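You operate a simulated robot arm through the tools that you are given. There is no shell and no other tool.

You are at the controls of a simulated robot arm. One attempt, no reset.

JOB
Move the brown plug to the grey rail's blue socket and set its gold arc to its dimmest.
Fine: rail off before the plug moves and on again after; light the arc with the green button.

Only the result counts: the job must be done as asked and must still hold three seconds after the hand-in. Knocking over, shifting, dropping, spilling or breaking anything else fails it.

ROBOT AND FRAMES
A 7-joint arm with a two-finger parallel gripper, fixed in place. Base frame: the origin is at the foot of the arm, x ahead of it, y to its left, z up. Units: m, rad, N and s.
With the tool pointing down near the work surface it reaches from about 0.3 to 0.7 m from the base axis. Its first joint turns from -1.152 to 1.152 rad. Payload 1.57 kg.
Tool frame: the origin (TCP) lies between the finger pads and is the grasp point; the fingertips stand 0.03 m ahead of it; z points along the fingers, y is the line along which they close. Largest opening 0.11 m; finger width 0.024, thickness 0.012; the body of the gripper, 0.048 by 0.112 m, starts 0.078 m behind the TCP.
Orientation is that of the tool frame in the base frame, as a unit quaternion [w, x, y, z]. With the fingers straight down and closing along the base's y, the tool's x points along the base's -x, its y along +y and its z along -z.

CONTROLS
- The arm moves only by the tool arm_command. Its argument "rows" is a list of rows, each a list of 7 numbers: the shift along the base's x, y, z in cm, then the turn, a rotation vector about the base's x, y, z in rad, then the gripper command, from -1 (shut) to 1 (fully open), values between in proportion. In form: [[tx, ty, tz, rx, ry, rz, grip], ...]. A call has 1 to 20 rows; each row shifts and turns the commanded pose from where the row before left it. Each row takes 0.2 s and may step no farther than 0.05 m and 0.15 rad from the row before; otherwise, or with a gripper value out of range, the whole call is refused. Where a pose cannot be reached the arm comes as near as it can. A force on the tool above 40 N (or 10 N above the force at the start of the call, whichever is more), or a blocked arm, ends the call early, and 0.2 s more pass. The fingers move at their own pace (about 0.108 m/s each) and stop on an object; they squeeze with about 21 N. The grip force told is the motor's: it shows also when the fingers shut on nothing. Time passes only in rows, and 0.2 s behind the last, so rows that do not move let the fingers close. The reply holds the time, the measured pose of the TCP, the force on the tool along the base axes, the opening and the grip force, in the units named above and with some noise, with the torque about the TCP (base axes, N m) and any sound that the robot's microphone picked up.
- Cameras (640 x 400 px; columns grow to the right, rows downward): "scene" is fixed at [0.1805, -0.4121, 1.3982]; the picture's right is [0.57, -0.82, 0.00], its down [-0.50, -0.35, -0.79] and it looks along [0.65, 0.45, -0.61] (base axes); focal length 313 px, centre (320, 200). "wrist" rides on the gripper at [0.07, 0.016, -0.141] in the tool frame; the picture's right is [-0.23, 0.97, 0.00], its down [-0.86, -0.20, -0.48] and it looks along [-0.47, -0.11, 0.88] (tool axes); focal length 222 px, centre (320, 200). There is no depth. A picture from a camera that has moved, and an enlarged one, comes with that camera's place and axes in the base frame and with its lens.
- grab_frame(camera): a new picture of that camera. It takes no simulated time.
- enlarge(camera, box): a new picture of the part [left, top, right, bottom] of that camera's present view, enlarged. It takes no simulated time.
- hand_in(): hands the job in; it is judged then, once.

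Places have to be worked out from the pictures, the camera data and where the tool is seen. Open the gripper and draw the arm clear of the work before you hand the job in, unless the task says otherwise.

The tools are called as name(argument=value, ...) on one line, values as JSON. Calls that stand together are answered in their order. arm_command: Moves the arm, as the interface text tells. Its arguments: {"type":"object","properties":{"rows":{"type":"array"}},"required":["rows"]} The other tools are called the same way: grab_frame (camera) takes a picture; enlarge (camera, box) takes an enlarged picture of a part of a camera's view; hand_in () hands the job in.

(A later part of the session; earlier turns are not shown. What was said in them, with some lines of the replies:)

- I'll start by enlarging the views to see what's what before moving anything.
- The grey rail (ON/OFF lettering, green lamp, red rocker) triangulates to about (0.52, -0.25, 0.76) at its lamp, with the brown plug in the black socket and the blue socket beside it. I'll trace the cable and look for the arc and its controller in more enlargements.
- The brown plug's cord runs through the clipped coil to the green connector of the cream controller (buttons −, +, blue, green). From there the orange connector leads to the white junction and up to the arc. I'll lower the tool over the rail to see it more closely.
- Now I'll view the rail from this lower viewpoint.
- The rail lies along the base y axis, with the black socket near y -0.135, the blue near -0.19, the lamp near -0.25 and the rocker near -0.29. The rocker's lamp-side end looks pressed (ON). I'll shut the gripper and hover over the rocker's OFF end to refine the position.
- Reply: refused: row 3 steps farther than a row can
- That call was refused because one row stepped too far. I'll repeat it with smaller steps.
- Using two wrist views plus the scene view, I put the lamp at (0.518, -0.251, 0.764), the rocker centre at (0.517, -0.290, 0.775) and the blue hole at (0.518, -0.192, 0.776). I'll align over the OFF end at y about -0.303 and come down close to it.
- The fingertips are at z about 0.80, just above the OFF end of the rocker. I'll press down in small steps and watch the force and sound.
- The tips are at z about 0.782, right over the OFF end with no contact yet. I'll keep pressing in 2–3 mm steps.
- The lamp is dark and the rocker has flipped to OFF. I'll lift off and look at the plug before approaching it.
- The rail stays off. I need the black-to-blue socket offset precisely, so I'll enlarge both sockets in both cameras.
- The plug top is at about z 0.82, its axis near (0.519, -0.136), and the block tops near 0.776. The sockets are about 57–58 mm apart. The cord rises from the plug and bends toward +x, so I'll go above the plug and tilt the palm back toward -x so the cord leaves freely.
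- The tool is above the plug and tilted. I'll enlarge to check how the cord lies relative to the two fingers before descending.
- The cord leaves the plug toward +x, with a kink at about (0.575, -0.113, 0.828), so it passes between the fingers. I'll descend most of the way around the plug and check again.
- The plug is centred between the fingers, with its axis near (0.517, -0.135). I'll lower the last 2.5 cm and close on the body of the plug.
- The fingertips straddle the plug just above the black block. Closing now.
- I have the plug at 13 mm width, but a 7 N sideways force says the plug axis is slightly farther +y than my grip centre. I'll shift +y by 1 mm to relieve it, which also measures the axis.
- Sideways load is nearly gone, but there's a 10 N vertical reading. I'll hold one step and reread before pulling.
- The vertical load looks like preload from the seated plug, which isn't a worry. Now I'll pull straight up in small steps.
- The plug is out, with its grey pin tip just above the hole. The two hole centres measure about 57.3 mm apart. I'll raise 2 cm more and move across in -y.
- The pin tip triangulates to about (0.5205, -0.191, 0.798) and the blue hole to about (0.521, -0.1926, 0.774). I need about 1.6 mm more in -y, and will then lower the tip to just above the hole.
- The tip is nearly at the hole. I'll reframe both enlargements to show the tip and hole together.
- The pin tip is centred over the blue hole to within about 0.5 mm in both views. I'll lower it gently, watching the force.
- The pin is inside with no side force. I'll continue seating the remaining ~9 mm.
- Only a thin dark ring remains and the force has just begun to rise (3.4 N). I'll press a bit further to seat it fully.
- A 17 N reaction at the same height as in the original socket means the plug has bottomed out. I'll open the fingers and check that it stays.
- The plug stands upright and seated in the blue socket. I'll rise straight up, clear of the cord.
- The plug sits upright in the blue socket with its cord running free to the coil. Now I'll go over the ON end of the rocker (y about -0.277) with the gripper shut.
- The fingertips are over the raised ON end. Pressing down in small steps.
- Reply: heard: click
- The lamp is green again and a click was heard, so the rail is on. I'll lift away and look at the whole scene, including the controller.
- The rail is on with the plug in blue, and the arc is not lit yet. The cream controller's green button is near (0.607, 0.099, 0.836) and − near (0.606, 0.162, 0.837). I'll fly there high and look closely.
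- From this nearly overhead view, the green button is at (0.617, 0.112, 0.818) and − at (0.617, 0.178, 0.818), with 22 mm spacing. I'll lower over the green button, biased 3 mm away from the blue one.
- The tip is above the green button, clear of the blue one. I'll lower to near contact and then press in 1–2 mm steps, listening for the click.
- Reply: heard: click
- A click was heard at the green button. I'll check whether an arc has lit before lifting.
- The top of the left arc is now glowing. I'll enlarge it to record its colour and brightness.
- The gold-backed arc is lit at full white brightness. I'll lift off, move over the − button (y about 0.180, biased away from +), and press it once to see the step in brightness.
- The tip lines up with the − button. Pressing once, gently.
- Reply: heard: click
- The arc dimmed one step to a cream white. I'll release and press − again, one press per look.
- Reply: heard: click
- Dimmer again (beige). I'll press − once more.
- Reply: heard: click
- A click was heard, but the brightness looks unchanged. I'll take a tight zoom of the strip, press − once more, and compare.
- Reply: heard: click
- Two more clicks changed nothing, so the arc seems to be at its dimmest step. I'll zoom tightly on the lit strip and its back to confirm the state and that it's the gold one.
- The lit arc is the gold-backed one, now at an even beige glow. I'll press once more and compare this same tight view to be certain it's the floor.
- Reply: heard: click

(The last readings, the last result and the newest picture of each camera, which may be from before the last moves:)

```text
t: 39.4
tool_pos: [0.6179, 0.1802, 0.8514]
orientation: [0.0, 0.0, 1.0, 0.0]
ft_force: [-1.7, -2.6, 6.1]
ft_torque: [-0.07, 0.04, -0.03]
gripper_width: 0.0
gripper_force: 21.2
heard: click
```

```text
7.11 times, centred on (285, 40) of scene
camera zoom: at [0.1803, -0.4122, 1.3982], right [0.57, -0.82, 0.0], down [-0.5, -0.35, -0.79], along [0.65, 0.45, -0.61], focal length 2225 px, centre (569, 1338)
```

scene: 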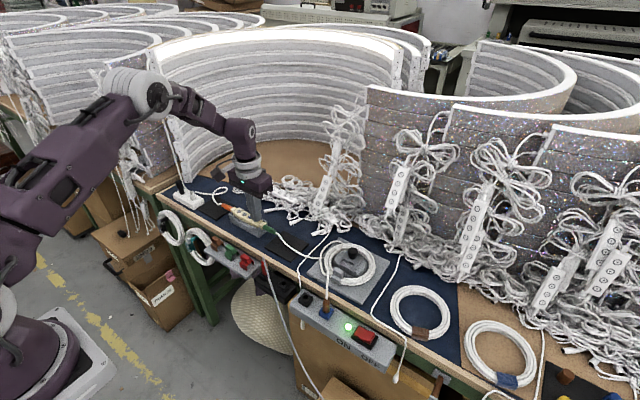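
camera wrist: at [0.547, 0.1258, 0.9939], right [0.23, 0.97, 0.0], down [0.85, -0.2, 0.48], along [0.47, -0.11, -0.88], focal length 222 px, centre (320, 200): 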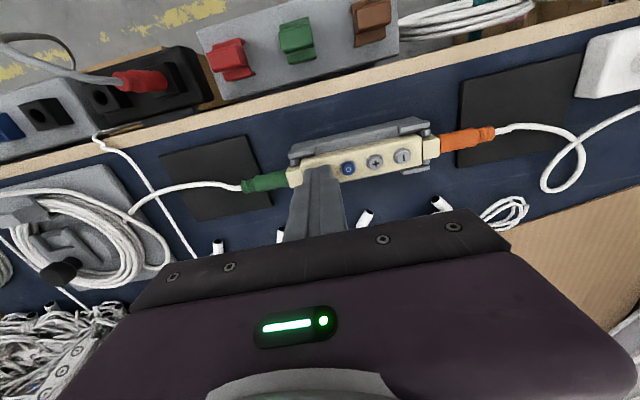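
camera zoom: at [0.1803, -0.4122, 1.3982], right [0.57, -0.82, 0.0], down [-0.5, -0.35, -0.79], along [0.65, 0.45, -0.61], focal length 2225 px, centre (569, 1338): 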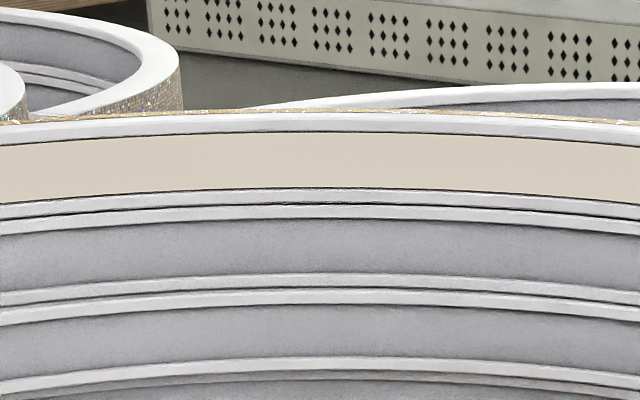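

The glow is unchanged, so this is the dimmest step. I'll lift straight up, retreat toward the base and open the gripper.

arm_command(rows=[[0, 0, 1, 0, 0, 0, -1], [0, 0, 3, 0, 0, 0, -1], [0, 0, 4.5, 0, 0, 0, -1], [0, 0, 4.5, 0, 0, 0, -1], [0, 0, 4.5, 0, 0, 0, -1], [-3, -2, 2, 0, 0, 0, -1], [-4, -2, 1, 0, 0, 0, -0.5], [-4, -2, 1, 0, 0, 0, 0], [-4, -2, 1, 0, 0, 0, 0.5], [-3, -2, 0, 0, 0, 0, 1], [0, 0, 0, 0, 0, 0, 1], [0, 0, 0, 0, 0, 0, 1]])

grab_frame(camera="scene")

enlarge(camera="scene", box=[280, 225, 400, 345])

enlarge(camera="scene", box=[140, 10, 440, 110])

enlarge(camera="scene", box=[150, 170, 310, 280])

```text
t: 42.0
tool_pos: [0.4371, 0.081, 1.0728]
orientation: [0.0, 0.0, 1.0, 0.0]
ft_force: [0.0, 0.1, 0.9]
ft_torque: [0.02, 0.01, 0.0]
gripper_width: 0.1099
gripper_force: 0.1
```

```text
taken
```

scene: 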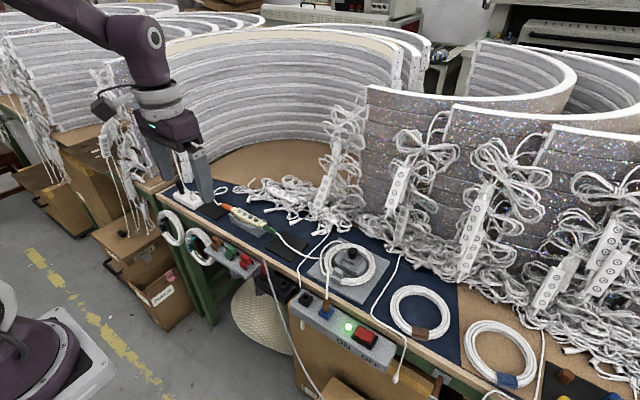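

```text
3.33 times, centred on (340, 285) of scene
camera zoom: at [0.1805, -0.4121, 1.3982], right [0.57, -0.82, 0.0], down [-0.5, -0.35, -0.79], along [0.65, 0.45, -0.61], focal length 1043 px, centre (253, -83)
```

zoom: 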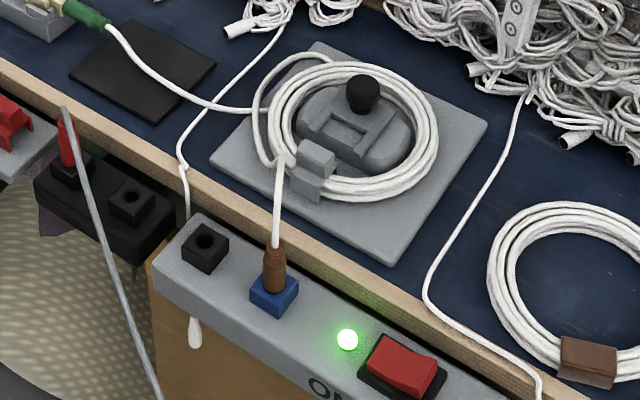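

```text
2.13 times, centred on (290, 60) of scene
camera zoom: at [0.1805, -0.4121, 1.3982], right [0.57, -0.82, 0.0], down [-0.5, -0.35, -0.79], along [0.65, 0.45, -0.61], focal length 667 px, centre (384, 499)
```

zoom: 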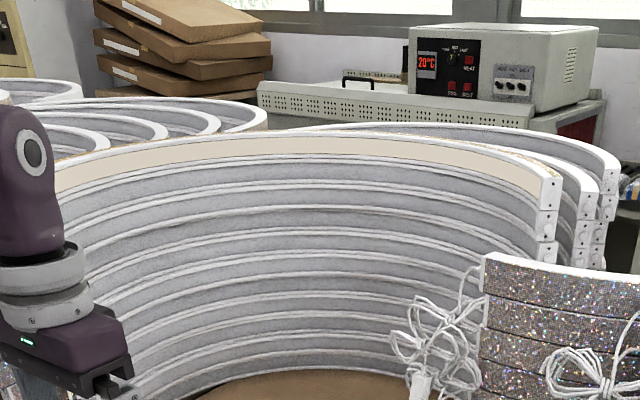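

```text
3.64 times, centred on (230, 225) of scene
camera zoom: at [0.1805, -0.4121, 1.3982], right [0.57, -0.82, 0.0], down [-0.5, -0.35, -0.79], along [0.65, 0.45, -0.61], focal length 1138 px, centre (647, 109)
```

zoom: 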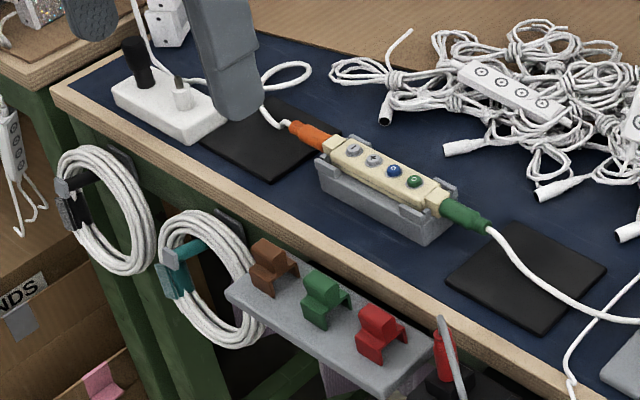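

Everything is in place: rail lamp on, arc dim, controller in its cradle. One last tight check that the plug is fully seated and upright in the blue socket.

enlarge(camera="scene", box=[295, 280, 351, 322])

grab_frame(camera="wrist")

```text
9.52 times, centred on (323, 301) of scene
camera zoom: at [0.1805, -0.4121, 1.3982], right [0.57, -0.82, 0.0], down [-0.5, -0.35, -0.79], along [0.65, 0.45, -0.61], focal length 2980 px, centre (291, -762)
```

zoom: 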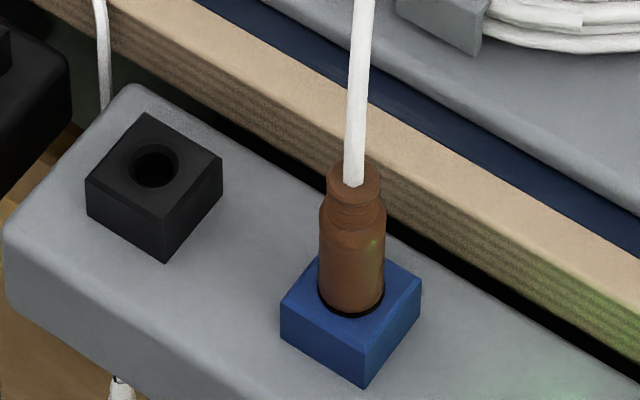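

```text
taken
camera wrist: at [0.3671, 0.0965, 1.2145], right [0.23, 0.97, 0.0], down [0.85, -0.2, 0.48], along [0.47, -0.11, -0.88], focal length 222 px, centre (320, 200)
```

wrist: 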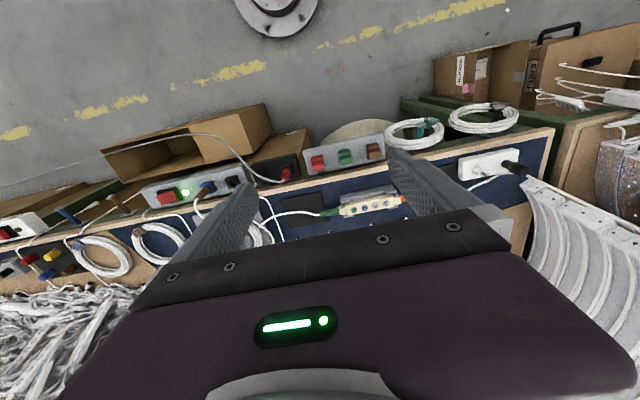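

The plug sits fully home and upright in the blue socket, and the rail is on. The gold arc is lit at its dimmest, the gripper is open and the arm is clear, so I'm handing in.

hand_in()

```text
The job is handed in.
```

The brown plug is now in the grey rail's blue socket, and its gold arc is lit at its dimmest setting. I've handed the job in, but no verdict has come back yet.

- **Rail:** I switched it off before pulling the plug and back on after seating it. The lamp went dark, then green again.
- **Plug:** it sits fully home and upright in the blue socket. The arc lighting up confirms it has power.
- **Arc:** the green button lit it at full brightness. Two presses of − dimmed it in two visible steps, and three more presses changed nothing, so I took that as the minimum.
- **Surroundings:** nothing else looked shifted in the final pictures. The gripper is open and the arm is clear of the work.
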